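You operate a simulated robot arm through the tools that you are given. There is no shell and no other tool. Be economical: measure what you need, move in short steps, check, and stop when the job is done.

The job below is to be done with a simulated robot arm. You get a single attempt, and the scene is never put back.

JOB
Crimp the hose end that the white tag sizes and lay it in the beige tray.
Fine: the slide carries it under the die; one stroke; fingers stay clear of the die.

The check looks at the end state, three seconds after you hand in, the way a careful person would. Anything else that was tipped, shoved, dropped, spilled or broken makes it a failure.

ROBOT AND FRAMES
A 6-joint arm with a two-finger parallel gripper, fixed in place. Base frame: the origin is at the foot of the arm, x ahead of it, y to its left, z up; the work surface is at about z = 796. Units: mm, rad, N and s.
With the tool pointing down near the work surface it reaches from about 260 to 680 mm from the base axis. Its first joint turns from -1.152 to 1.152 rad. Payload 2.9 kg.
The tool frame sits at the grasp point between the pads (the TCP): z along the fingers, y along the line on which they close. The tips reach 30 mm beyond it. The gripper opens to 110 mm. The fingers are 20 mm wide and 10 mm thick; the gripper's body (48 by 112 mm) begins 55 mm behind the TCP.
Orientation is that of the tool frame in the base frame, as [roll, pitch, yaw] about the fixed x, y, z axes, in that order (R = Rz(yaw) Ry(pitch) Rx(roll)). With the fingers straight down and closing along the base's y, the tool's x points along the base's -x, its y along +y and its z along -z.

CONTROLS
- The arm moves only by the tool apply_moves. Its argument "rows" is a list of rows, each an object of numbers (a shift or turn left out is 0, a gripper value left out holds the last): "wx", "wy", "wz": the turn, a rotation vector about the tool's x, y, z in rad; "dx", "dy", "dz": the shift along the tool's x, y, z in mm; "jaw": the gripper command, from -1 (shut) to 1 (fully open), values between in proportion. In form: [{"wx": .., "wy": .., "wz": .., "dx": .., "dy": .., "dz": .., "jaw": ..}, ...]. A call has 1 to 10 rows; each row is the pose to reach, as a shift and turn from the pose commanded when the call began, along the tool's axes at that moment. Rows are played at 5 a second. More than 50 mm and 0.15 rad between two rows, or a gripper value outside its range, and nothing of the call is played. Where a pose cannot be reached the arm comes as near as it can. A force on the tool above 50 N (or 10 N above the force at the start of the call, whichever is more), or a blocked arm, ends the call early, and 0.2 s more pass. Each finger travels about 108 mm/s and halts on what it meets, pressing with about 45 N; the grip force reading is that of the motor and also rises with nothing between the fingers. The clock runs only during rows and for 0.2 s after the last one: add rows that repeat a pose to give the fingers time. It gives the time, the measured TCP pose, the force on the tool (base axes), the opening and the grip force at its end, in the units of the frame above (readings bear some noise).
- Cameras (640 x 400 px; columns grow to the right, rows downward): "scene" is fixed at [82.6, 439, 1378.8]; the picture's right is [-0.70, -0.71, 0.00], its down [-0.43, 0.42, -0.80] and it looks along [0.57, -0.56, -0.60] (base axes); focal length 287 px, centre (320, 200). "wrist" rides on the gripper at [-36, 0, -57] in the tool frame; the picture's right is [0.00, -1.00, 0.00], its down [0.97, 0.00, -0.24] and it looks along [0.24, 0.00, 0.97] (tool axes); focal length 218 px, centre (320, 200).
- capture(camera): a new picture of that camera. The clock stands still meanwhile.
- measure_at(camera, pixels): for up to 12 pixels [column, row] of the newest picture of that camera ("zoom" is the newest enlarged one), the place [x, y, z] in the base frame of the surface seen there, good to about 2 mm. The clock stands still meanwhile.
- enlarge(camera, box): a new picture of the part [left, top, right, bottom] of that camera's present view, enlarged. The clock stands still meanwhile.
- sign_off(): hands the job in; it is judged then, once.

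Keep the steps short. Do not move on a guess: measure, check each grasp and each placing, and mend mistakes. In all there are 80 turns and 46 pictures (those below and enlarged ones count). Leave the gripper open and the arm clear of the work at the hand-in unless told otherwise, and finish with a single line.

The tools are called after "Emit:" as name(argument=value, ...) on one line, values as JSON. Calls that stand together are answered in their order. apply_moves: Moves the arm, as the interface text tells. Its arguments: {"type":"object","properties":{"rows":{"type":"array","items":{"type":"object","properties":{"wx":{"type":"number"},"wy":{"type":"number"},"wz":{"type":"number"},"dx":{"type":"number"},"dy":{"type":"number"},"dz":{"type":"number"},"jaw":{"type":"number"}}}}},"required":["rows"]} The other tools are called the same way: capture (camera) takes a picture; measure_at (camera, pixels) gives the place of the surface under pixels of a picture; enlarge (camera, box) takes an enlarged picture of a part of a camera's view; sign_off () hands the job in.

At the start:

```text
time_s: 0.0
tool_pos: [357.1, 6.2, 1202.3]
tool_rot: [-3.14, 0.0, 3.14]
wrist_force: [-0.5, 0.1, -0.2]
width: 109.8
gripper_force: 0.1
```

scene: 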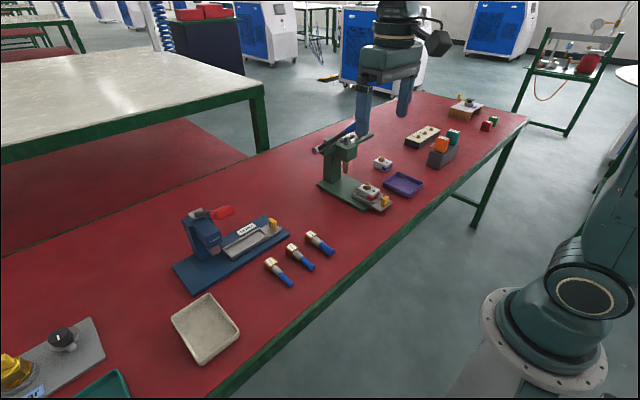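
wrist: 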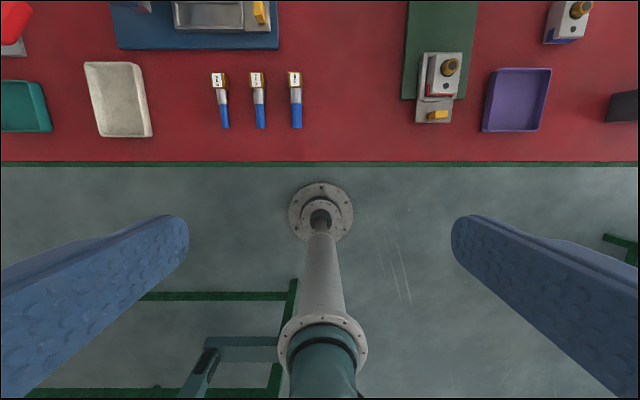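

I see a blue press with a slide and three hose ends in front of it, and the beige tray. I'll enlarge the press and the hose ends to read the tags.

Emit:
enlarge(camera="scene", box=[160, 190, 350, 310])

Emit:
enlarge(camera="wrist", box=[110, 0, 330, 138])

```text
3.33 times, centred on (255, 250) of scene
```

zoom: 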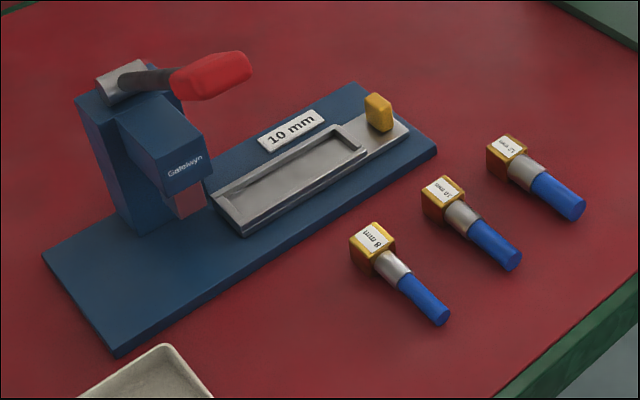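

```text
2.90 times, centred on (220, 69) of wrist
```

zoom: 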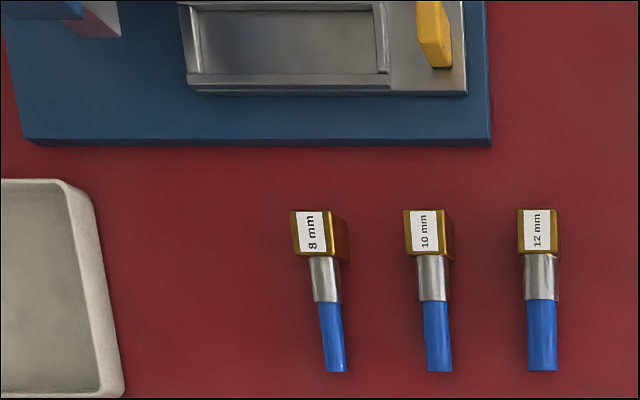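

The slide's white tag says 10 mm, which matches the middle hose end. I'll measure it, the slide, the knob and the tray.

Emit:
measure_at(camera="zoom", pixels=[[424, 230], [405, 212], [441, 212], [433, 280], [438, 330], [441, 368], [290, 42], [192, 80], [385, 78], [430, 40], [425, 80], [330, 230]])

Emit:
enlarge(camera="scene", box=[160, 190, 350, 310])

```text
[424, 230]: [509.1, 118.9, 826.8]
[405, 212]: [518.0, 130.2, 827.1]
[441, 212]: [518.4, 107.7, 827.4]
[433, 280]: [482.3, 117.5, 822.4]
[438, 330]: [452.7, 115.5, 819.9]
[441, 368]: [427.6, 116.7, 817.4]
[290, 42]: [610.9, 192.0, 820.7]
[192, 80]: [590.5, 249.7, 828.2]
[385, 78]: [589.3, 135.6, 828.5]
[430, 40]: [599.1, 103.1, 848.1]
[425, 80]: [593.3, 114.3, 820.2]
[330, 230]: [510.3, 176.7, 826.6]
```

```text
3.33 times, centred on (255, 250) of scene
```

zoom: 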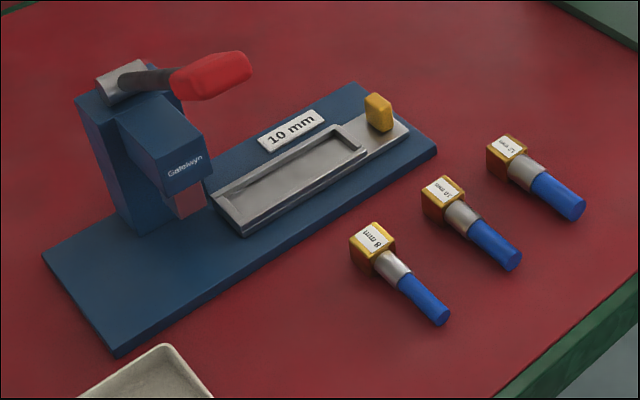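

Now the slide, die, lever and tray from the scene zoom.

Emit:
measure_at(camera="zoom", pixels=[[215, 196], [238, 226], [340, 132], [366, 153], [295, 170], [240, 203], [378, 100], [403, 128], [185, 205], [162, 150], [212, 75], [110, 345]])

Emit:
enlarge(camera="scene", box=[160, 195, 290, 277])

```text
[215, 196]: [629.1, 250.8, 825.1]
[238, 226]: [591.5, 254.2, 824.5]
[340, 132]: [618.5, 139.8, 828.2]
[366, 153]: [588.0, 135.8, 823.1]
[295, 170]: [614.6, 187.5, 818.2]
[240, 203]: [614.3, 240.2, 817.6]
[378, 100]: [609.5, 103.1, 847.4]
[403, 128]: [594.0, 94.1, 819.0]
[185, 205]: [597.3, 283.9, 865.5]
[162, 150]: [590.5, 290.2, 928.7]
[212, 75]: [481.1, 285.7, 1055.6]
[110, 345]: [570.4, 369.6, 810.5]
```

```text
4.88 times, centred on (225, 236) of scene
```

zoom: 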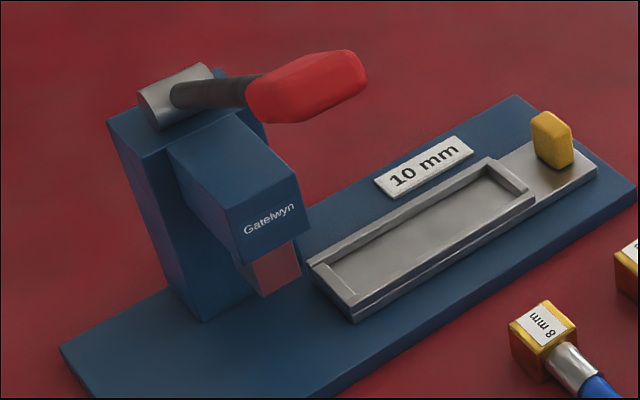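

I'll measure the pocket interior, die, lever and knob in finer detail.

Emit:
measure_at(camera="zoom", pixels=[[330, 262], [357, 293], [487, 172], [525, 195], [480, 162], [345, 300], [290, 250], [262, 292], [300, 275], [350, 65], [270, 100], [185, 95]])

Emit:
enlarge(camera="scene", box=[160, 270, 320, 370])

```text
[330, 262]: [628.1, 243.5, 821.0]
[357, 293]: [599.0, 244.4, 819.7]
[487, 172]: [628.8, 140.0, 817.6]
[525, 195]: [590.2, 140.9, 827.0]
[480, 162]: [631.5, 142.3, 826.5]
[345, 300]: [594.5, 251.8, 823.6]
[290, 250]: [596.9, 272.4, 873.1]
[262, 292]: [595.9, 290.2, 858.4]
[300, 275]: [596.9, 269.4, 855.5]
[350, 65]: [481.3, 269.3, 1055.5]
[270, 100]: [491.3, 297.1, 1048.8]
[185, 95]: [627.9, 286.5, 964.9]
```

```text
4.00 times, centred on (240, 320) of scene
```

zoom: 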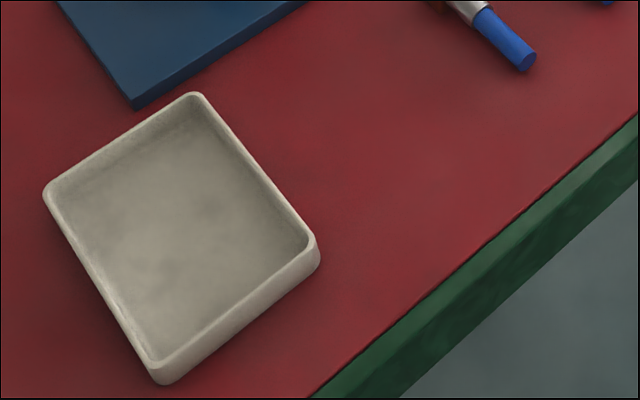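

Measure the tray.

Emit:
measure_at(camera="zoom", pixels=[[193, 96], [48, 192], [312, 245], [160, 368], [180, 230], [150, 340], [190, 130], [290, 235]])

Emit:
apply_moves(rows=[{"dx": -25, "dy": 20, "dz": 40}, {"dx": -50, "dy": 40, "dz": 75}, {"dx": -75, "dy": 70, "dz": 110}, {"dx": -100, "dy": 90, "dz": 150}, {"dx": -100, "dy": 111, "dz": 190}, {"dx": -100, "dy": 111, "dz": 190}])

Emit:
capture(camera="wrist")

```text
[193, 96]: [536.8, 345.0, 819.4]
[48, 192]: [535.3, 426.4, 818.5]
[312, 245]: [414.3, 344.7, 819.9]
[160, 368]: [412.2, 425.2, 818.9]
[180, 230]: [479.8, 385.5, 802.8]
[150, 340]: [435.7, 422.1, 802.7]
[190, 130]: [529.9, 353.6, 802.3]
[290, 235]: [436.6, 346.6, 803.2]
```

```text
refused: row 1 steps farther than a row can; nothing moved
```

```text
38 pictures are left
```

wrist: 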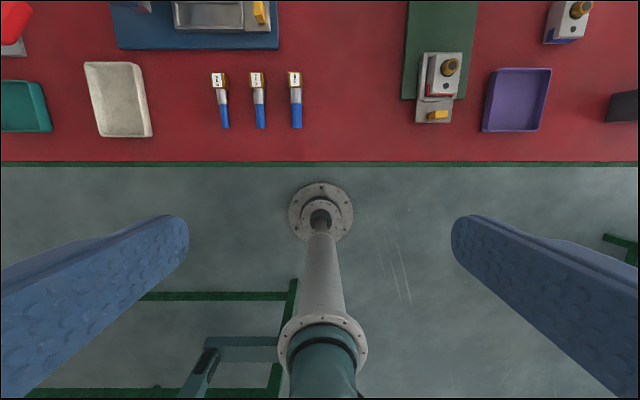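

Step was too long. I'll use smaller steps to get above the 10 mm nut, with the fingers opened to about 50 mm.

Emit:
apply_moves(rows=[{"dx": -20, "dy": 15, "dz": 33, "jaw": -0.1}, {"dx": -40, "dy": 30, "dz": 66}, {"dx": -60, "dy": 45, "dz": 99}, {"dx": -80, "dy": 60, "dz": 132}, {"dx": -100, "dy": 75, "dz": 165}, {"dx": -120, "dy": 90, "dz": 198}, {"dx": -140, "dy": 103, "dz": 225}, {"dx": -152, "dy": 111.3, "dz": 250}, {"dx": -152, "dy": 111.3, "dz": 250}])

Emit:
capture(camera="wrist")

```text
time_s: 2.0
tool_pos: [508.7, 116.9, 950.3]
tool_rot: [3.14, -0.001, -3.142]
wrist_force: [-1.0, 0.1, 0.2]
width: 49.1
gripper_force: 0.2
```

```text
37 pictures are left
```

wrist: 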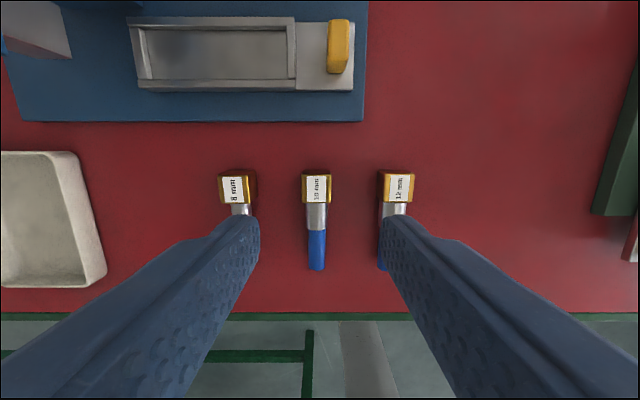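

Measure nut edges, pocket interior, knob again from closer.

Emit:
measure_at(camera="wrist", pixels=[[303, 190], [330, 190], [316, 173], [316, 201], [316, 215], [317, 268], [150, 55], [287, 50], [220, 36], [220, 74], [339, 35], [339, 62]])

Emit:
enlarge(camera="wrist", box=[200, 150, 440, 300])

```text
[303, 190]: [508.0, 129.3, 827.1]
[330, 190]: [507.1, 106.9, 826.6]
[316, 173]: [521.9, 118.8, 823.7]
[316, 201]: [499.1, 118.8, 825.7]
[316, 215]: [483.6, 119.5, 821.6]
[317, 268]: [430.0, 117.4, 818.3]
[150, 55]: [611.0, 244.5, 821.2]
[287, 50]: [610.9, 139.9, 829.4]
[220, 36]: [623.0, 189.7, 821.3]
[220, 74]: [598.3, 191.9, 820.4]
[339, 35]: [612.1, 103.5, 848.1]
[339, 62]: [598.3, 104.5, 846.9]
```

```text
2.67 times, centred on (320, 225) of wrist
```

zoom: 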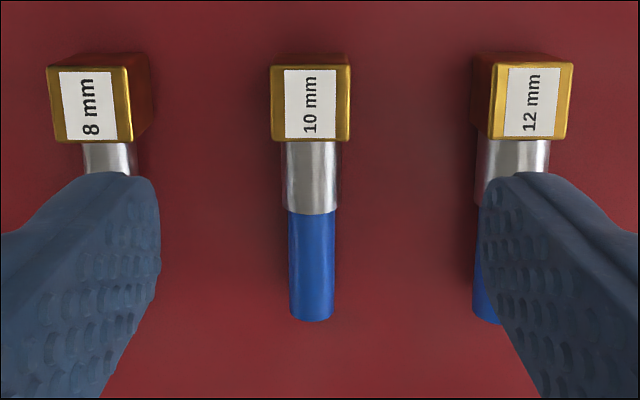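

The 10 mm nut is centred at about (509, 118). I'll lower so the fingertips end at about z 808, then close.

Emit:
apply_moves(rows=[{"dx": 0, "dy": 1, "dz": 40}, {"dx": 0, "dy": 1, "dz": 80}, {"dx": 0, "dy": 1, "dz": 113}, {"dx": 0, "dy": 1, "dz": 113}, {"dy": 1, "dz": 113, "jaw": -1}, {"dy": 1, "dz": 113, "jaw": -1}, {"dy": 1, "dz": 113, "jaw": -1}])

Emit:
apply_moves(rows=[{"dz": -30}, {"dz": -60}, {"dz": -90}, {"dz": -90}])

Emit:
capture(camera="wrist")

Emit:
enlarge(camera="scene", box=[200, 140, 400, 265])

```text
time_s: 3.6
tool_pos: [508.7, 116.8, 839.0]
tool_rot: [3.141, -0.001, 3.14]
wrist_force: [-0.1, -0.2, 0.0]
width: 25.0
gripper_force: 45.2
```

```text
time_s: 4.6
tool_pos: [507.6, 117.5, 930.3]
tool_rot: [-3.141, 0.001, -3.141]
wrist_force: [-1.0, -1.2, -2.3]
width: 25.4
gripper_force: 44.8
```

```text
35 pictures are left
```

wrist: 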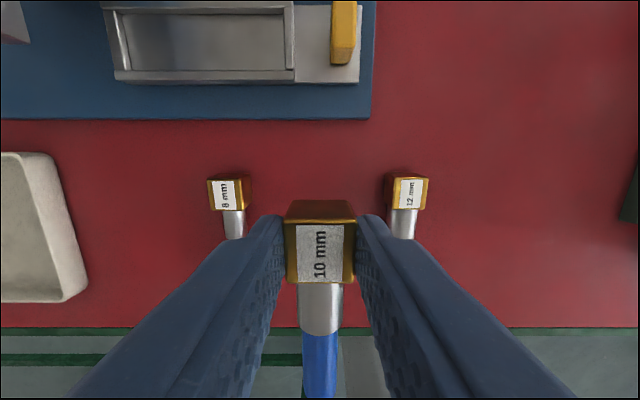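

```text
3.20 times, centred on (300, 202) of scene
```

zoom: 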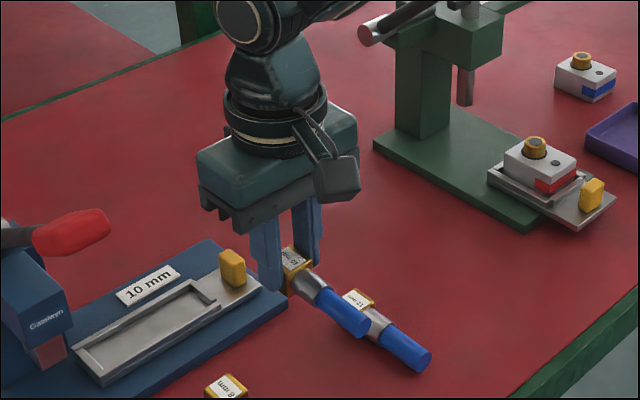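

Nut is held (25 mm wide) and hangs straight. The pocket spans y 141–246 and x 597–626. I'll turn so the nut points to −y (knob side), which keeps the gripper and camera away from the press head. First part of the turn is done in place.

Emit:
apply_moves(rows=[{"wz": 0.14}, {"wz": 0.28}, {"wz": 0.42}, {"wz": 0.56}, {"wz": 0.7}, {"wz": 0.84}, {"wz": 0.98}, {"wz": 1.12}, {"wz": 1.26}, {"wz": 1.4}])

```text
time_s: 6.8
tool_pos: [508.8, 117.3, 929.4]
tool_rot: [3.141, 0.0, 1.739]
wrist_force: [0.3, -0.8, -0.9]
width: 25.1
gripper_force: 44.9
```

Emit:
apply_moves(rows=[{"wz": 0.1}, {"wz": 0.1708}, {"wz": 0.1708}])

Emit:
capture(camera="wrist")

```text
time_s: 7.6
tool_pos: [509.2, 115.9, 931.0]
tool_rot: [-3.141, 0.0, 1.57]
wrist_force: [0.4, 0.2, -2.0]
width: 25.0
gripper_force: 44.7
```

```text
33 pictures are left
```

wrist: 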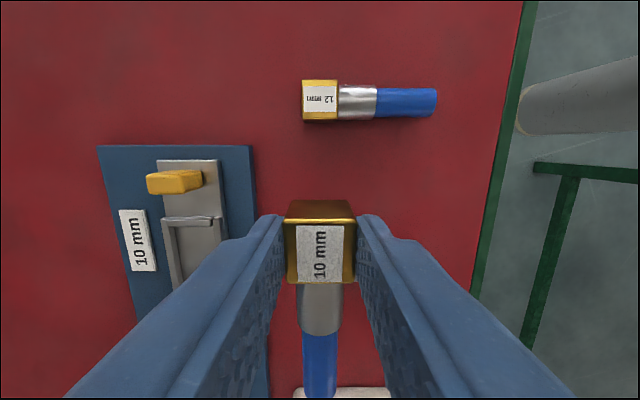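

Now tool x = base +y, tool y = base +x. I'll move over the pocket to (611.5, 160) at about z 890.

Emit:
apply_moves(rows=[{"dx": 10, "dy": 25}, {"dx": 20, "dy": 50}, {"dx": 30, "dy": 75}, {"dx": 42, "dy": 102.5}, {"dx": 42, "dy": 102.5, "dz": 40}, {"dx": 42, "dy": 102.5, "dz": 40}])

Emit:
enlarge(camera="scene", box=[180, 170, 310, 252])

Emit:
capture(camera="wrist")

```text
time_s: 9.0
tool_pos: [613.3, 159.9, 889.0]
tool_rot: [-3.141, 0.001, 1.57]
wrist_force: [0.5, -0.1, -1.5]
width: 25.1
gripper_force: 44.7
```

```text
4.88 times, centred on (245, 211) of scene
```

zoom: 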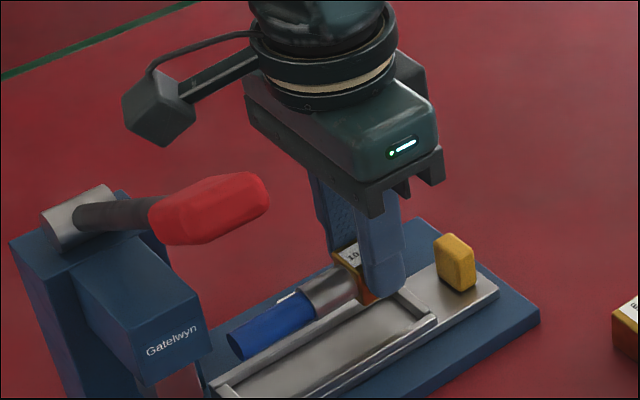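

```text
31 pictures are left
```

wrist: 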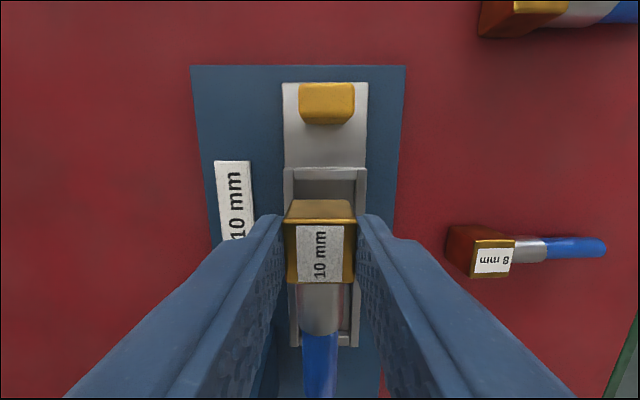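

Check pocket walls and nut position in the wrist picture.

Emit:
measure_at(camera="wrist", pixels=[[287, 185], [294, 190], [357, 190], [363, 190], [325, 172], [325, 190], [290, 250], [350, 250], [320, 310], [340, 341], [290, 335], [328, 105]])

```text
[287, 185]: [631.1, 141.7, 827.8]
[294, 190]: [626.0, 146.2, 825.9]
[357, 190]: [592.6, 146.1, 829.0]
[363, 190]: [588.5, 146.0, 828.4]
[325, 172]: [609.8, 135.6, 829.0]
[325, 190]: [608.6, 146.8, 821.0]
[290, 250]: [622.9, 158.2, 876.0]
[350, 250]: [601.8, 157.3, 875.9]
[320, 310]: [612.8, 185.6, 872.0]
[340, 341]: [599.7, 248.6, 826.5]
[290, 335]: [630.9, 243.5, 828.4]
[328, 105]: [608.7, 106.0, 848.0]
```

Slide centre is x≈609.8 and the nut is at 612.3, so I shift −2.5 mm in x and lower 24 mm into the pocket.

Emit:
apply_moves(rows=[{"dy": -2.5}, {"dy": -2.5, "dz": 10}, {"dy": -2.5, "dz": 20}, {"dy": -2.5, "dz": 24}, {"dy": -2.5, "dz": 24}])

Emit:
enlarge(camera="scene", box=[200, 195, 300, 257])

```text
time_s: 10.2
tool_pos: [610.6, 159.4, 864.6]
tool_rot: [-3.141, -0.001, 1.572]
wrist_force: [-0.8, -0.2, -1.6]
width: 25.3
gripper_force: 44.8
```

```text
6.40 times, centred on (250, 226) of scene
```

zoom: 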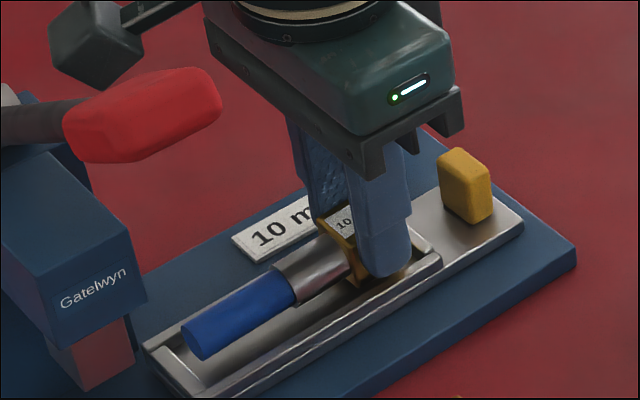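

It's in the pocket with no contact yet. I'll lower 2 mm, open to about 45 mm, then rise.

Emit:
apply_moves(rows=[{"dz": 1}, {"dz": 2}, {"dz": 2}])

Emit:
apply_moves(rows=[{"jaw": -0.2}, {"jaw": -0.2}, {"dz": -25}, {"dz": -60}, {"dz": -90}, {"dz": -90}])

Emit:
capture(camera="wrist")

```text
time_s: 11.0
tool_pos: [609.7, 160.1, 862.6]
tool_rot: [-3.14, 0.0, 1.57]
wrist_force: [0.4, 0.6, -0.8]
width: 25.0
gripper_force: 44.8
```

```text
time_s: 12.4
tool_pos: [607.8, 158.6, 953.7]
tool_rot: [3.141, 0.001, 1.572]
wrist_force: [0.2, 0.3, 0.7]
width: 43.9
gripper_force: 0.0
```

```text
29 pictures are left
```

wrist: 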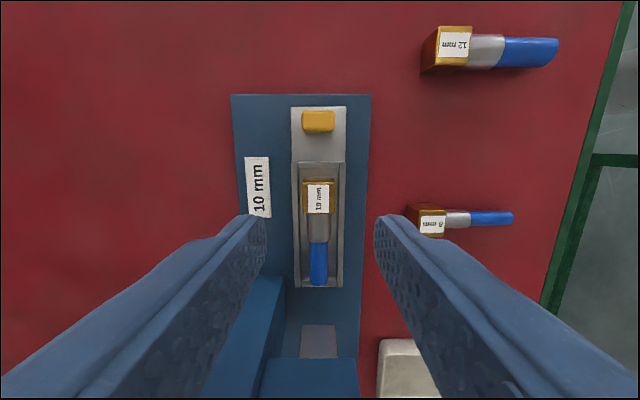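

It lies in the pocket. Measure its position, the knob and the die.

Emit:
measure_at(camera="wrist", pixels=[[319, 186], [319, 210], [319, 230], [319, 260], [318, 282], [318, 285], [305, 122], [333, 122], [318, 114], [318, 129], [319, 335], [318, 170]])

Emit:
enlarge(camera="scene", box=[180, 190, 300, 265])

```text
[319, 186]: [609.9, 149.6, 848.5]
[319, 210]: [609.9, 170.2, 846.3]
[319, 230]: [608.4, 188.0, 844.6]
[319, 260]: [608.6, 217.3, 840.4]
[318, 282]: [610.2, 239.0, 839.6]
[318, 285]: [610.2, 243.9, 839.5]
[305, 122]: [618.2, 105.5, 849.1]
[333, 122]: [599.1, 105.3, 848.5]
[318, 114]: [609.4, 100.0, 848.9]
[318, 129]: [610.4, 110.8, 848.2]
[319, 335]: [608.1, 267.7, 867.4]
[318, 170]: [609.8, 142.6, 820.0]
```

```text
5.33 times, centred on (240, 228) of scene
```

zoom: 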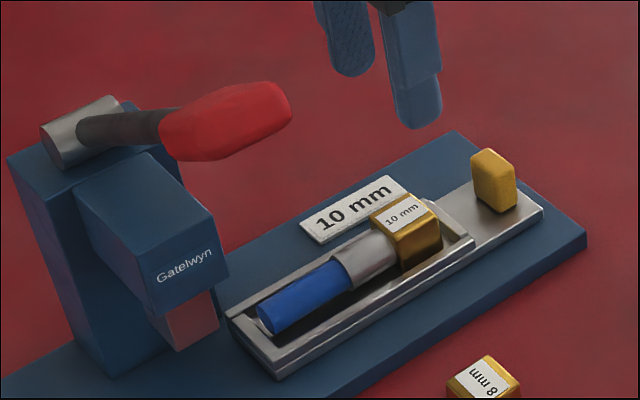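

The hose end is seated, ferrule at about y 172–193, top z 848 under a die at 855. The knob is at (609, 105). I'll turn back to yaw π while moving over the knob, so the wrist's side box stays away from the lever.

Emit:
apply_moves(rows=[{"wz": -0.14, "dx": -6}, {"wz": -0.28, "dx": -12}, {"wz": -0.42, "dx": -18}, {"wz": -0.56, "dx": -24}, {"wz": -0.7, "dx": -30}, {"wz": -0.84, "dx": -36}, {"wz": -0.98, "dx": -42}, {"wz": -1.12, "dx": -48}, {"wz": -1.26, "dx": -55}, {"wz": -1.4, "dx": -55}])

Emit:
apply_moves(rows=[{"wz": -0.1, "jaw": -0.4}, {"wz": -0.1708}, {"wz": -0.1708}])

Emit:
capture(camera="wrist")

Emit:
capture(camera="scene")

```text
time_s: 14.6
tool_pos: [609.0, 105.3, 954.6]
tool_rot: [3.141, 0.001, 2.976]
wrist_force: [0.8, -0.3, 0.1]
width: 44.3
gripper_force: 0.0
```

```text
time_s: 15.4
tool_pos: [610.7, 103.5, 953.1]
tool_rot: [3.141, 0.0, 3.141]
wrist_force: [0.2, 0.4, -0.3]
width: 32.7
gripper_force: 0.2
```

```text
27 pictures are left
```

wrist: 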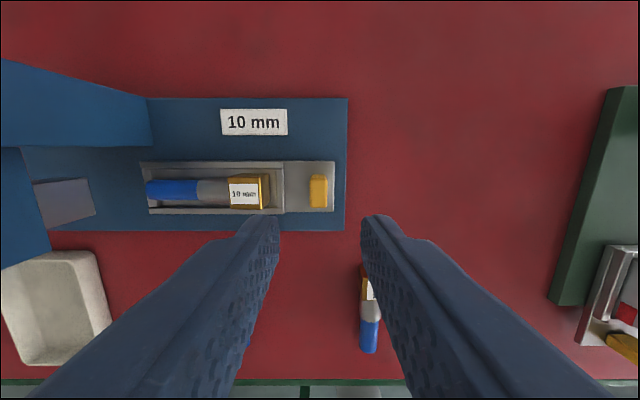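

```text
26 pictures are left
```

scene: 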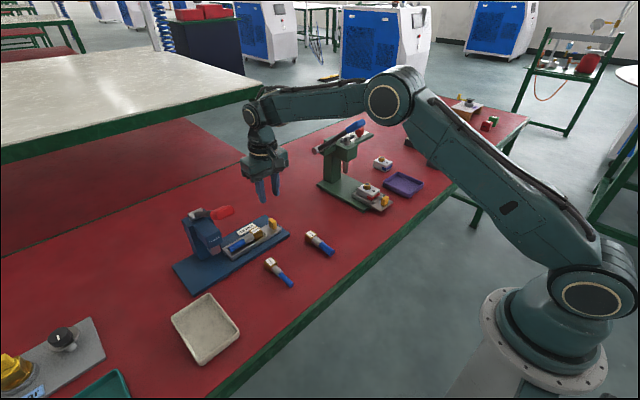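

Clear. I'll lower to the knob and close on it.

Emit:
apply_moves(rows=[{"dz": 40}, {"dz": 75}, {"dz": 96}, {"dz": 96}, {"dz": 96, "jaw": -1}, {"dz": 96, "jaw": -1}])

Emit:
enlarge(camera="scene", box=[180, 170, 310, 252])

```text
time_s: 16.8
tool_pos: [609.9, 104.8, 856.3]
tool_rot: [3.141, 0.003, -3.137]
wrist_force: [1.0, 10.9, -6.1]
width: 13.5
gripper_force: 45.4
```

```text
4.88 times, centred on (245, 211) of scene
```

zoom: 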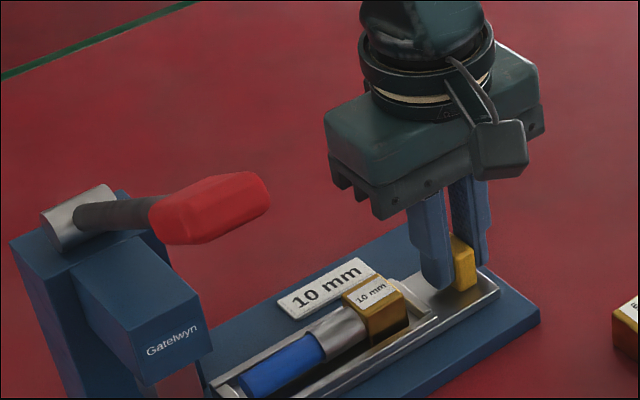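

Knob is gripped. I'll slide +y 60 mm in small steps and then look.

Emit:
apply_moves(rows=[{"dy": 6}, {"dy": 12}, {"dy": 18}, {"dy": 24}, {"dy": 30}, {"dy": 36}, {"dy": 42}, {"dy": 48}, {"dy": 54}, {"dy": 60}])

Emit:
enlarge(camera="scene", box=[160, 180, 290, 262])

```text
time_s: 19.0
tool_pos: [610.3, 164.9, 856.3]
tool_rot: [3.141, 0.003, -3.141]
wrist_force: [17.7, 0.1, -24.8]
width: 13.7
gripper_force: 44.9
```

```text
4.88 times, centred on (225, 221) of scene
```

zoom: 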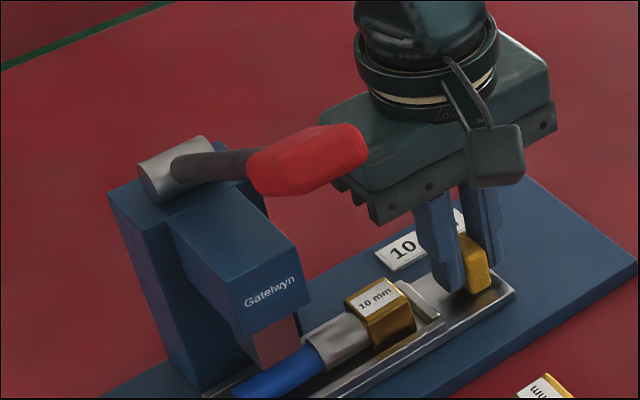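

The ferrule needs about 40 mm more. Gripping the knob that far would bring the gripper body too near the press head, so I'll release, go behind the knob with closed fingers and push.

Emit:
apply_moves(rows=[{"jaw": -0.45}, {"jaw": -0.45}, {"dz": -25}, {"dz": -45}, {"dz": -45, "dy": -22, "jaw": -1}, {"dz": -45, "dy": -22, "jaw": -1}, {"dz": -45, "dy": -22, "jaw": -1}])

Emit:
capture(camera="wrist")

```text
time_s: 20.6
tool_pos: [611.1, 142.8, 902.7]
tool_rot: [3.141, -0.001, -3.141]
wrist_force: [-0.4, -0.5, 0.0]
width: 0.1
gripper_force: 37.3
```

```text
23 pictures are left
```

wrist: 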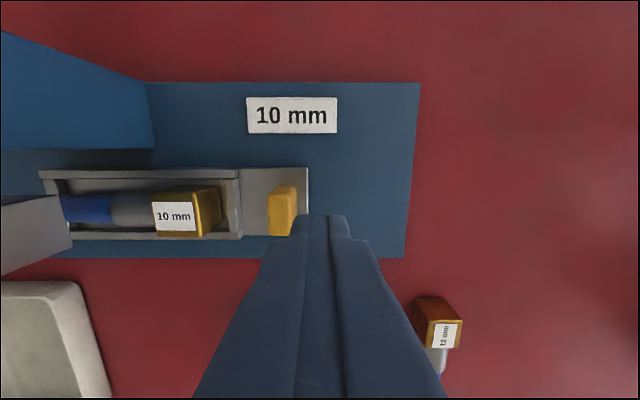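

Measure the knob face, ferrule and die for the remaining travel.

Emit:
measure_at(camera="wrist", pixels=[[283, 190], [292, 210], [270, 220], [175, 215], [145, 210], [112, 205], [125, 225], [232, 205], [66, 225], [68, 245], [30, 235], [8, 260]])

```text
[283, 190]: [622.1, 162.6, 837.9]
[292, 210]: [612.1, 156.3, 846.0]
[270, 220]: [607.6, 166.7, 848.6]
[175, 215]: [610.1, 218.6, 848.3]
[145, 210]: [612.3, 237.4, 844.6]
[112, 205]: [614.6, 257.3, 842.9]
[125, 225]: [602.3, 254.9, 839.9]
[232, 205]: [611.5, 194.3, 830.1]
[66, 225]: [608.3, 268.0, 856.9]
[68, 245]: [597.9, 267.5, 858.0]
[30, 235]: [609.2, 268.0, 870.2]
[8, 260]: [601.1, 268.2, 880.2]
```

Ferrule centre is about y 244 and the die's near face is y 268. I'll lower behind the knob and push, about 25 mm of slide travel first.

Emit:
apply_moves(rows=[{"dz": 25}, {"dz": 45}, {"dz": 45, "dy": 5}, {"dz": 45, "dy": 9}, {"dz": 45, "dy": 13}, {"dz": 45, "dy": 17}, {"dz": 45, "dy": 21}, {"dz": 45, "dy": 25}, {"dz": 45, "dy": 29}, {"dz": 45, "dy": 32}])

Emit:
enlarge(camera="scene", box=[160, 180, 290, 262])

Emit:
capture(camera="wrist")

```text
time_s: 22.8
tool_pos: [610.3, 174.5, 856.5]
tool_rot: [3.142, 0.0, -3.141]
wrist_force: [0.8, -0.6, 0.8]
width: 0.0
gripper_force: 38.1
```

```text
4.88 times, centred on (225, 221) of scene
```

zoom: 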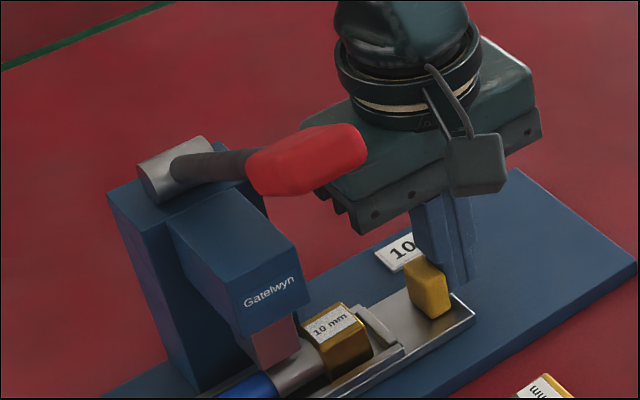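

```text
21 pictures are left
```

wrist: 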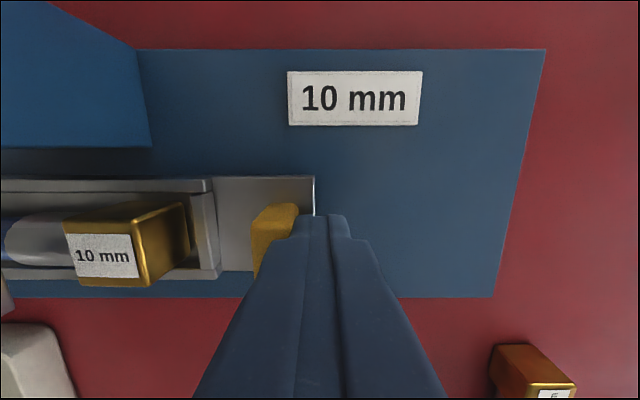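

Ferrule centre is now near y 268. I'll push on in 2 mm steps and watch for the stop, up to 12 mm.

Emit:
apply_moves(rows=[{"dy": 2}, {"dy": 4}, {"dy": 6}, {"dy": 8}, {"dy": 10}, {"dy": 12}, {"dy": 12}])

Emit:
enlarge(camera="scene", box=[170, 200, 270, 262])

```text
time_s: 24.4
tool_pos: [608.9, 183.9, 857.9]
tool_rot: [-3.139, -0.002, 3.138]
wrist_force: [-4.3, -17.6, 6.7]
width: 0.0
gripper_force: 37.4
```

```text
6.40 times, centred on (220, 231) of scene
```

zoom: 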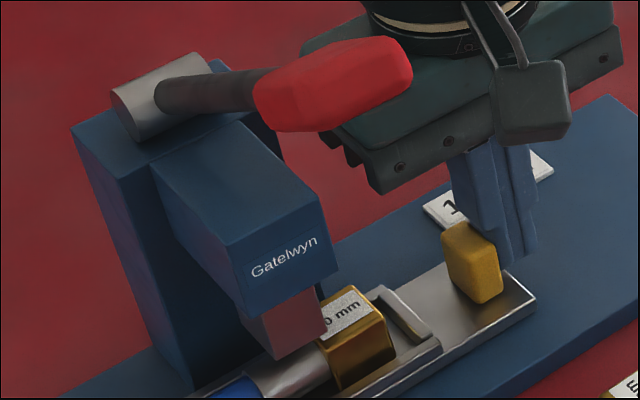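

A −17.6 N reaction shows the slide is at its stop. I'll measure whether the ferrule is under the die, and where the lever is.

Emit:
measure_at(camera="zoom", pixels=[[275, 355], [322, 335], [245, 325], [300, 375], [255, 385], [345, 300], [395, 60], [330, 75], [270, 110], [165, 85], [190, 95], [300, 130]])

```text
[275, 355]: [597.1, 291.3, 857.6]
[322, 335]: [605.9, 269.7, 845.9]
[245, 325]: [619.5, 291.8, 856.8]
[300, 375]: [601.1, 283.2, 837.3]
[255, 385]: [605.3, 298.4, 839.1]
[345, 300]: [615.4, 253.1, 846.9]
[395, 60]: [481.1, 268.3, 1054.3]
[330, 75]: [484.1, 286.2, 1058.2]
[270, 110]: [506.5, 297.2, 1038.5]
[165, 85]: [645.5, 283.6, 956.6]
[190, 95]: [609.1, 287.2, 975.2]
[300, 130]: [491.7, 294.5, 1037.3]
```

The die spans y 268–292 and the ferrule sits right under it. I'll back off from the knob, rise, and go over toward the lever, whose handle end is near (490, 283, 1058).

Emit:
apply_moves(rows=[{"dy": -15}, {"dy": -15, "dz": -45}, {"dy": -15, "dz": -90}, {"dy": -15, "dz": -135}, {"dy": -15, "dz": -180}, {"dy": -15, "dz": -225}, {"dy": -15, "dz": -265}, {"dy": -15, "dz": -265, "dx": 45}, {"dy": -15, "dz": -265, "dx": 90}, {"dy": -15, "dz": -265, "dx": 114}])

Emit:
apply_moves(rows=[{"dy": 30}, {"dy": 60}, {"dy": 90}, {"dy": 112}, {"dy": 112}])

Emit:
capture(camera="wrist")

Emit:
capture(camera="scene")

```text
time_s: 26.6
tool_pos: [494.6, 173.8, 1123.9]
tool_rot: [3.141, 0.0, -3.141]
wrist_force: [0.7, 0.2, -0.7]
width: 0.1
gripper_force: 37.9
out of reach, approached as far as the arm can: row 7
```

```text
time_s: 27.8
tool_pos: [494.6, 283.0, 1123.1]
tool_rot: [-3.14, -0.001, -3.141]
wrist_force: [-0.3, 0.1, 1.1]
width: 0.0
gripper_force: 37.5
```

```text
19 pictures are left
```

wrist: 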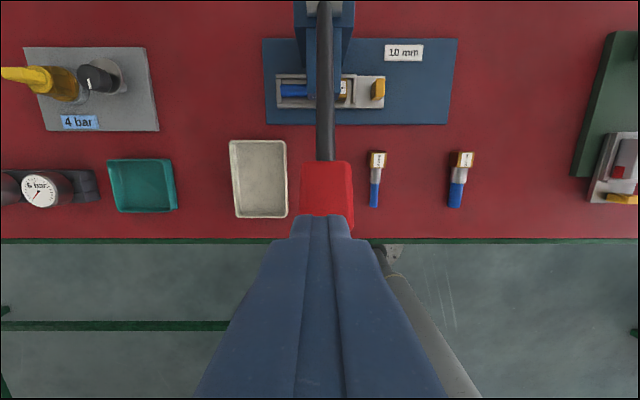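

```text
18 pictures are left
```

scene: 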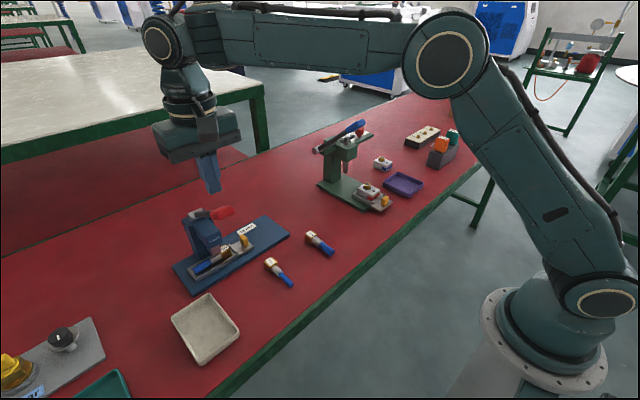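

The fingers are over the red handle. I'll measure it.

Emit:
measure_at(camera="wrist", pixels=[[326, 170], [326, 195], [326, 210], [306, 190], [347, 190], [325, 130], [325, 60], [325, 10], [312, 6], [347, 225]])

```text
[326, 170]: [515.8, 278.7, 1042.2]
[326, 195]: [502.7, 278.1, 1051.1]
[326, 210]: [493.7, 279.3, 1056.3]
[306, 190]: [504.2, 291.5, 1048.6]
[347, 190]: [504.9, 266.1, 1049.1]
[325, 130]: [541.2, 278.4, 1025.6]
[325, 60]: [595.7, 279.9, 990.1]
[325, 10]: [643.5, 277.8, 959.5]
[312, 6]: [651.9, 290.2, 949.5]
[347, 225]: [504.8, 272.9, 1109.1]
```

Handle top is at z≈1055 at x 495, y centre 279. I'll press it down in one continuous stroke.

Emit:
apply_moves(rows=[{"dy": -4, "dz": 25}, {"dy": -4, "dz": 37}, {"dy": -4, "dz": 47}, {"dy": -4, "dz": 57}, {"dy": -4, "dz": 67}, {"dy": -4, "dz": 77}, {"dy": -4, "dz": 87}, {"dy": -4, "dz": 97}, {"dy": -4, "dz": 107}, {"dy": -4, "dz": 117}])

Emit:
enlarge(camera="scene", box=[140, 150, 300, 250])

```text
time_s: 30.0
tool_pos: [495.3, 279.8, 1004.7]
tool_rot: [-3.141, 0.001, 3.141]
wrist_force: [0.2, -0.4, 1.8]
width: 0.1
gripper_force: 38.2
```

```text
4.00 times, centred on (220, 200) of scene
```

zoom: 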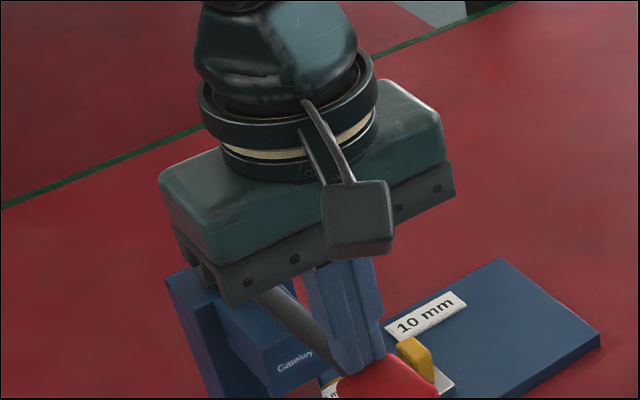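

The lever follows with little force. I'll continue the stroke down.

Emit:
apply_moves(rows=[{"dz": 8}, {"dz": 16}, {"dz": 24}, {"dz": 32}, {"dz": 40}, {"dz": 48}, {"dz": 56}, {"dz": 64}])

Emit:
enlarge(camera="scene", box=[140, 170, 300, 270])

```text
time_s: 31.7
tool_pos: [496.8, 280.5, 957.6]
tool_rot: [3.135, 0.006, -3.141]
wrist_force: [-5.0, -3.5, 11.0]
width: 0.0
gripper_force: 37.8
stopped in row 8: the force on the tool passed its limit (the readings are from after the stop); the commanded pose is now the measured one
```

```text
4.00 times, centred on (220, 220) of scene
```

zoom: 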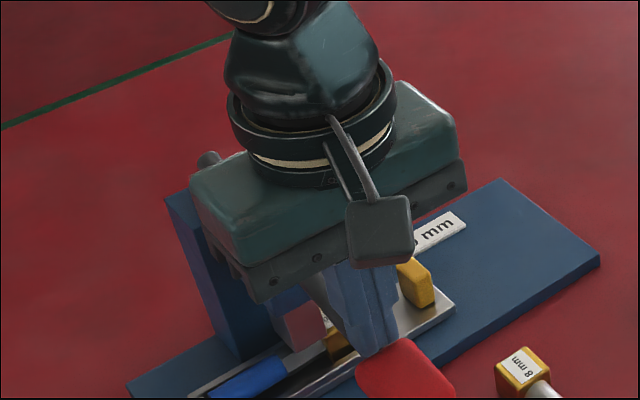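

It stopped against a firm limit. I'll check how far down the die is.

Emit:
measure_at(camera="zoom", pixels=[[305, 320], [295, 335], [320, 330], [340, 338], [300, 350], [290, 368], [400, 375], [375, 360], [300, 300], [240, 380]])

Emit:
capture(camera="wrist")

```text
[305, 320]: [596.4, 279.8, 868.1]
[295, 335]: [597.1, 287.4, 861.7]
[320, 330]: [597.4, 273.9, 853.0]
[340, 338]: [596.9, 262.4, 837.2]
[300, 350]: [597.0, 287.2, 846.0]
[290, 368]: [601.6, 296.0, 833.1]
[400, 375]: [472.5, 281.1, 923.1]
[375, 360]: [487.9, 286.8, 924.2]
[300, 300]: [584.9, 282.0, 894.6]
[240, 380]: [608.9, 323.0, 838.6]
```

```text
15 pictures are left
```

wrist: 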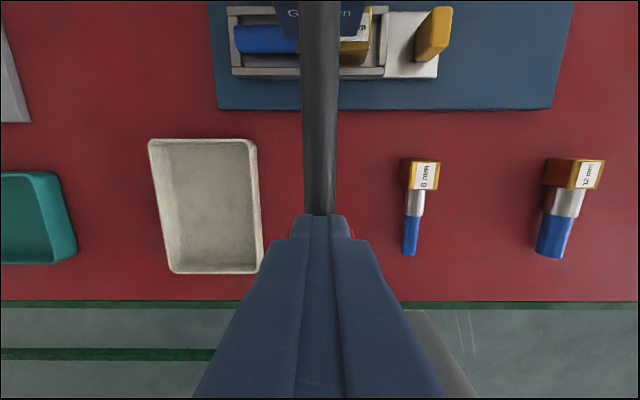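

The die bottom is now at ≤846, i.e. down on the ferrule. Without releasing, I'll press a little more to make sure the stroke is complete.

Emit:
apply_moves(rows=[{"dz": 3}, {"dz": 6}, {"dz": 9}, {"dz": 12}, {"dz": 12}])

Emit:
enlarge(camera="scene", box=[185, 215, 265, 265])

```text
time_s: 32.2
tool_pos: [497.8, 280.0, 956.9]
tool_rot: [3.134, 0.011, 3.141]
wrist_force: [-5.3, -3.6, 10.7]
width: 0.0
gripper_force: 38.0
stopped in row 2: the force on the tool passed its limit (the readings are from after the stop); the commanded pose is now the measured one
```

```text
8.00 times, centred on (225, 240) of scene
```

zoom: 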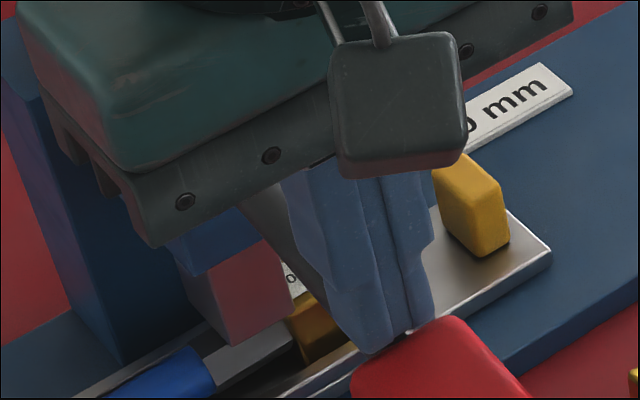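

It hits the hard stop at the same height, so the stroke is complete. I'll rise slowly and see whether the lever returns.

Emit:
apply_moves(rows=[{"dz": -15}, {"dz": -30}, {"dz": -45}, {"dz": -60}, {"dz": -75}, {"dz": -90}, {"dz": -110}, {"dz": -130}, {"dz": -150}, {"dz": -165}])

Emit:
enlarge(camera="scene", box=[140, 170, 300, 270])

```text
time_s: 34.5
tool_pos: [495.9, 280.5, 1121.7]
tool_rot: [3.136, 0.011, 3.14]
wrist_force: [1.2, 0.2, 0.4]
width: 0.2
gripper_force: 37.9
```

```text
4.00 times, centred on (220, 220) of scene
```

zoom: 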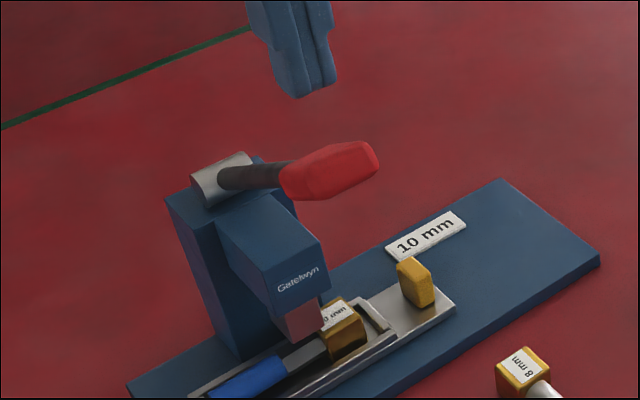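

The lever sprang back and the die is up. Next I'll pull the slide back by hooking the knob's die-side face with one finger, which keeps the body clear of the head. I'll move there and straighten the slight tilt.

Emit:
apply_moves(rows=[{"dy": -30, "wx": 0.0056, "wy": 0.011}, {"dy": -65, "wx": 0.0056, "wy": 0.011}, {"dy": -100, "wx": 0.0056, "wy": 0.011}, {"dy": -115, "wx": 0.0056, "wy": 0.011, "jaw": 0.09}, {"dy": -115, "dx": -35, "dz": 30, "wx": 0.0056, "wy": 0.011}, {"dy": -115, "dx": -70, "dz": 60, "wx": 0.0056, "wy": 0.011}, {"dy": -115, "dx": -95, "dz": 100, "wx": 0.0056, "wy": 0.011}, {"dy": -113, "dx": -113, "dz": 145, "wx": 0.0056, "wy": 0.011}, {"dy": -108, "dx": -113, "dz": 190, "wx": 0.0056, "wy": 0.011}, {"dy": -108, "dx": -113, "dz": 190, "wx": 0.0056, "wy": 0.011}])

Emit:
capture(camera="wrist")

```text
time_s: 36.6
tool_pos: [613.7, 173.7, 933.1]
tool_rot: [-3.14, -0.001, 3.141]
wrist_force: [-0.5, 0.4, 0.2]
width: 60.1
gripper_force: 0.1
```

```text
12 pictures are left
```

wrist: 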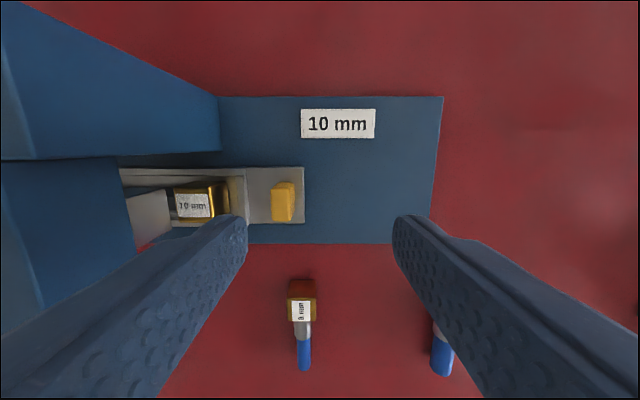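

Emit:
measure_at(camera="wrist", pixels=[[275, 205], [291, 205], [283, 215], [260, 200], [240, 190], [235, 200], [15, 300], [205, 215], [283, 188]])

```text
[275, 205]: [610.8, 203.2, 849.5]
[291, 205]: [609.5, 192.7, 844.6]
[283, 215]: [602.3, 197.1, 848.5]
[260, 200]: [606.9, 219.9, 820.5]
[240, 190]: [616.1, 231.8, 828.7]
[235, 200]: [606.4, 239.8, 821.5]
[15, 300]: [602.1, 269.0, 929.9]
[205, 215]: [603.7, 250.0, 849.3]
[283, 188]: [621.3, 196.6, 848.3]
```

The knob spans y 192–204 and the pocket wall is at 230, so the left finger fits at 213–223. I'll lower there and pull −y.

Emit:
apply_moves(rows=[{"dy": 9.5, "dz": 30}, {"dy": 9.5, "dz": 60}, {"dy": 9.5, "dz": 75}, {"dy": 9.5, "dz": 75}, {"dy": 5, "dz": 75}, {"dy": 0, "dz": 75}, {"dy": -6, "dz": 75}, {"dy": -13, "dz": 75}, {"dy": -20, "dz": 75}, {"dy": -27, "dz": 75}])

Emit:
apply_moves(rows=[{"dy": -7}, {"dy": -14}, {"dy": -21}, {"dy": -28}, {"dy": -35}, {"dy": -42}, {"dy": -49}, {"dy": -56}, {"dy": -61}, {"dy": -64}])

Emit:
enlarge(camera="scene", box=[160, 170, 320, 270])

```text
time_s: 38.9
tool_pos: [611.5, 145.5, 857.7]
tool_rot: [3.141, 0.0, -3.141]
wrist_force: [0.3, 0.2, -0.1]
width: 60.2
gripper_force: 0.4
```

```text
time_s: 41.0
tool_pos: [611.4, 81.5, 857.8]
tool_rot: [3.14, -0.001, -3.141]
wrist_force: [0.9, 1.3, -0.7]
width: 60.5
gripper_force: 0.1
```

```text
4.00 times, centred on (240, 220) of scene
```

zoom: 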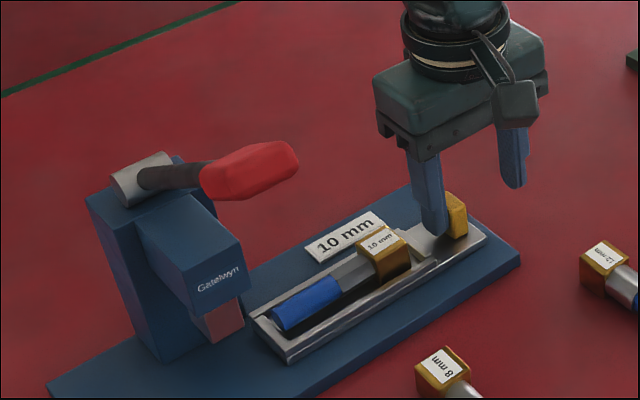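

The slide is back and the ferrule is visibly crimped to a hexagon. I'll rise, then turn over the nut for gripping.

Emit:
apply_moves(rows=[{"dz": -30}, {"dz": -65}, {"dz": -97, "jaw": -0.2}, {"dz": -97, "dy": 15, "wz": 0.14}, {"dz": -97, "dy": 30, "wz": 0.28}, {"dz": -97, "dy": 45, "wz": 0.42}, {"dz": -97, "dy": 60, "wz": 0.56}, {"dz": -97, "dy": 75, "wz": 0.7}, {"dz": -97, "dy": 78, "wz": 0.84}, {"dz": -97, "dy": 78, "wz": 0.98}])

Emit:
apply_moves(rows=[{"wz": 0.14}, {"wz": 0.28}, {"wz": 0.42}, {"wz": 0.5}, {"wz": 0.5908}, {"wz": 0.5908}])

Emit:
capture(camera="wrist")

```text
time_s: 43.2
tool_pos: [611.8, 159.5, 952.5]
tool_rot: [-3.141, 0.001, 2.159]
wrist_force: [0.7, 0.0, 0.0]
width: 43.8
gripper_force: 0.0
```

```text
time_s: 44.6
tool_pos: [611.0, 160.3, 953.1]
tool_rot: [-3.141, 0.0, 1.571]
wrist_force: [0.4, 0.2, 0.1]
width: 44.1
gripper_force: 0.1
```

```text
10 pictures are left
```

wrist: 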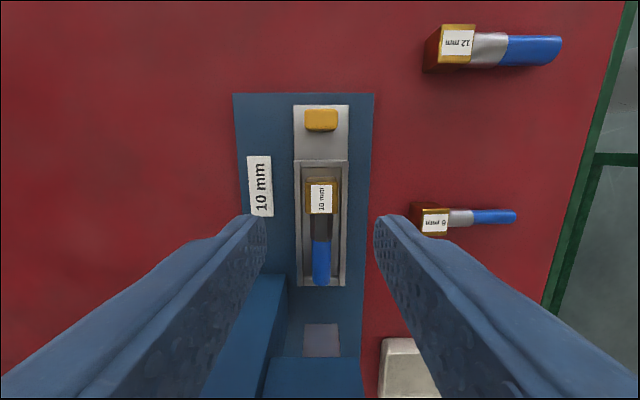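

Emit:
measure_at(camera="wrist", pixels=[[321, 184], [321, 210], [306, 200], [338, 200], [321, 225], [321, 282]])

```text
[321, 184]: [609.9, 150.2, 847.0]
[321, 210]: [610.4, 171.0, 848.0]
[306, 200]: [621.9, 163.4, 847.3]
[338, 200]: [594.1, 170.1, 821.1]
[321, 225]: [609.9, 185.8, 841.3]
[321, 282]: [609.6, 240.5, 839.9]
```

Nut centre is (610, 160), right below. I'll lower 90 mm, close and lift.

Emit:
apply_moves(rows=[{"dz": 40}, {"dz": 75}, {"dz": 90}, {"dz": 90}, {"dz": 90, "jaw": -1}, {"dz": 90, "jaw": -1}, {"dz": 90, "jaw": -1}, {"dz": 70}, {"dz": 40}, {"dz": 20}])

Emit:
enlarge(camera="scene", box=[160, 170, 320, 270])

```text
time_s: 46.9
tool_pos: [610.5, 162.0, 933.8]
tool_rot: [-3.14, 0.0, 1.571]
wrist_force: [-0.7, -0.7, -1.0]
width: 25.2
gripper_force: 45.2
```

```text
4.00 times, centred on (240, 220) of scene
```

zoom: 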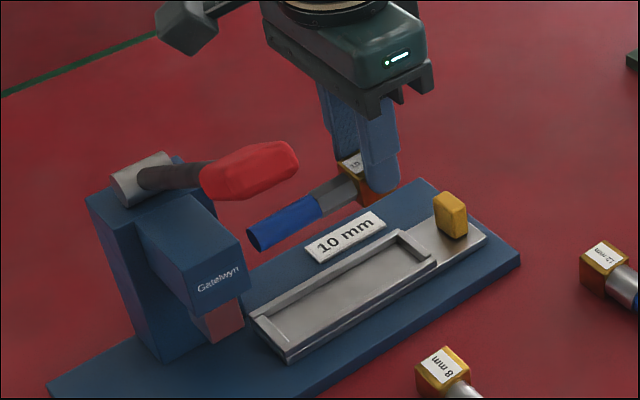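

The hose end is held and the slide is empty. Before crossing to the tray, I'll measure the forearm and side box relative to the lever for clearance.

Emit:
capture(camera="scene")

```text
8 pictures are left
```

scene: 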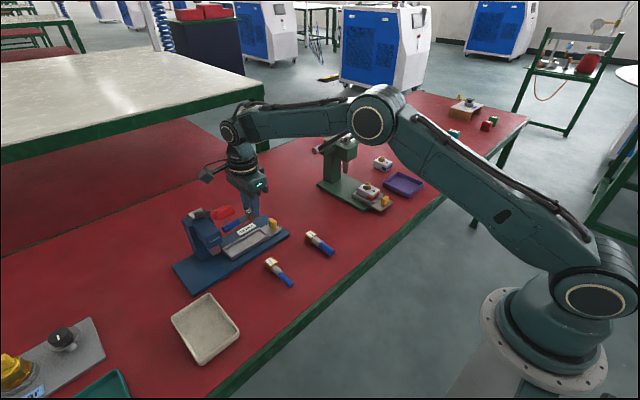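

Emit:
measure_at(camera="scene", pixels=[[205, 174], [212, 178], [228, 132], [240, 155], [262, 138], [300, 132], [345, 128], [372, 122], [245, 182], [248, 110]])

```text
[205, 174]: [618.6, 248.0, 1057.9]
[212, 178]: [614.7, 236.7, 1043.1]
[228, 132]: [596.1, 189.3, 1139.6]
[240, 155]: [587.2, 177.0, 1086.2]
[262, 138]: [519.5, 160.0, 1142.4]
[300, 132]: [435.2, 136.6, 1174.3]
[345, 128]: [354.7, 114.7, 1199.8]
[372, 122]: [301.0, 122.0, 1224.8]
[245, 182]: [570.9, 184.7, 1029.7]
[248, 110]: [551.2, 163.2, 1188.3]
```

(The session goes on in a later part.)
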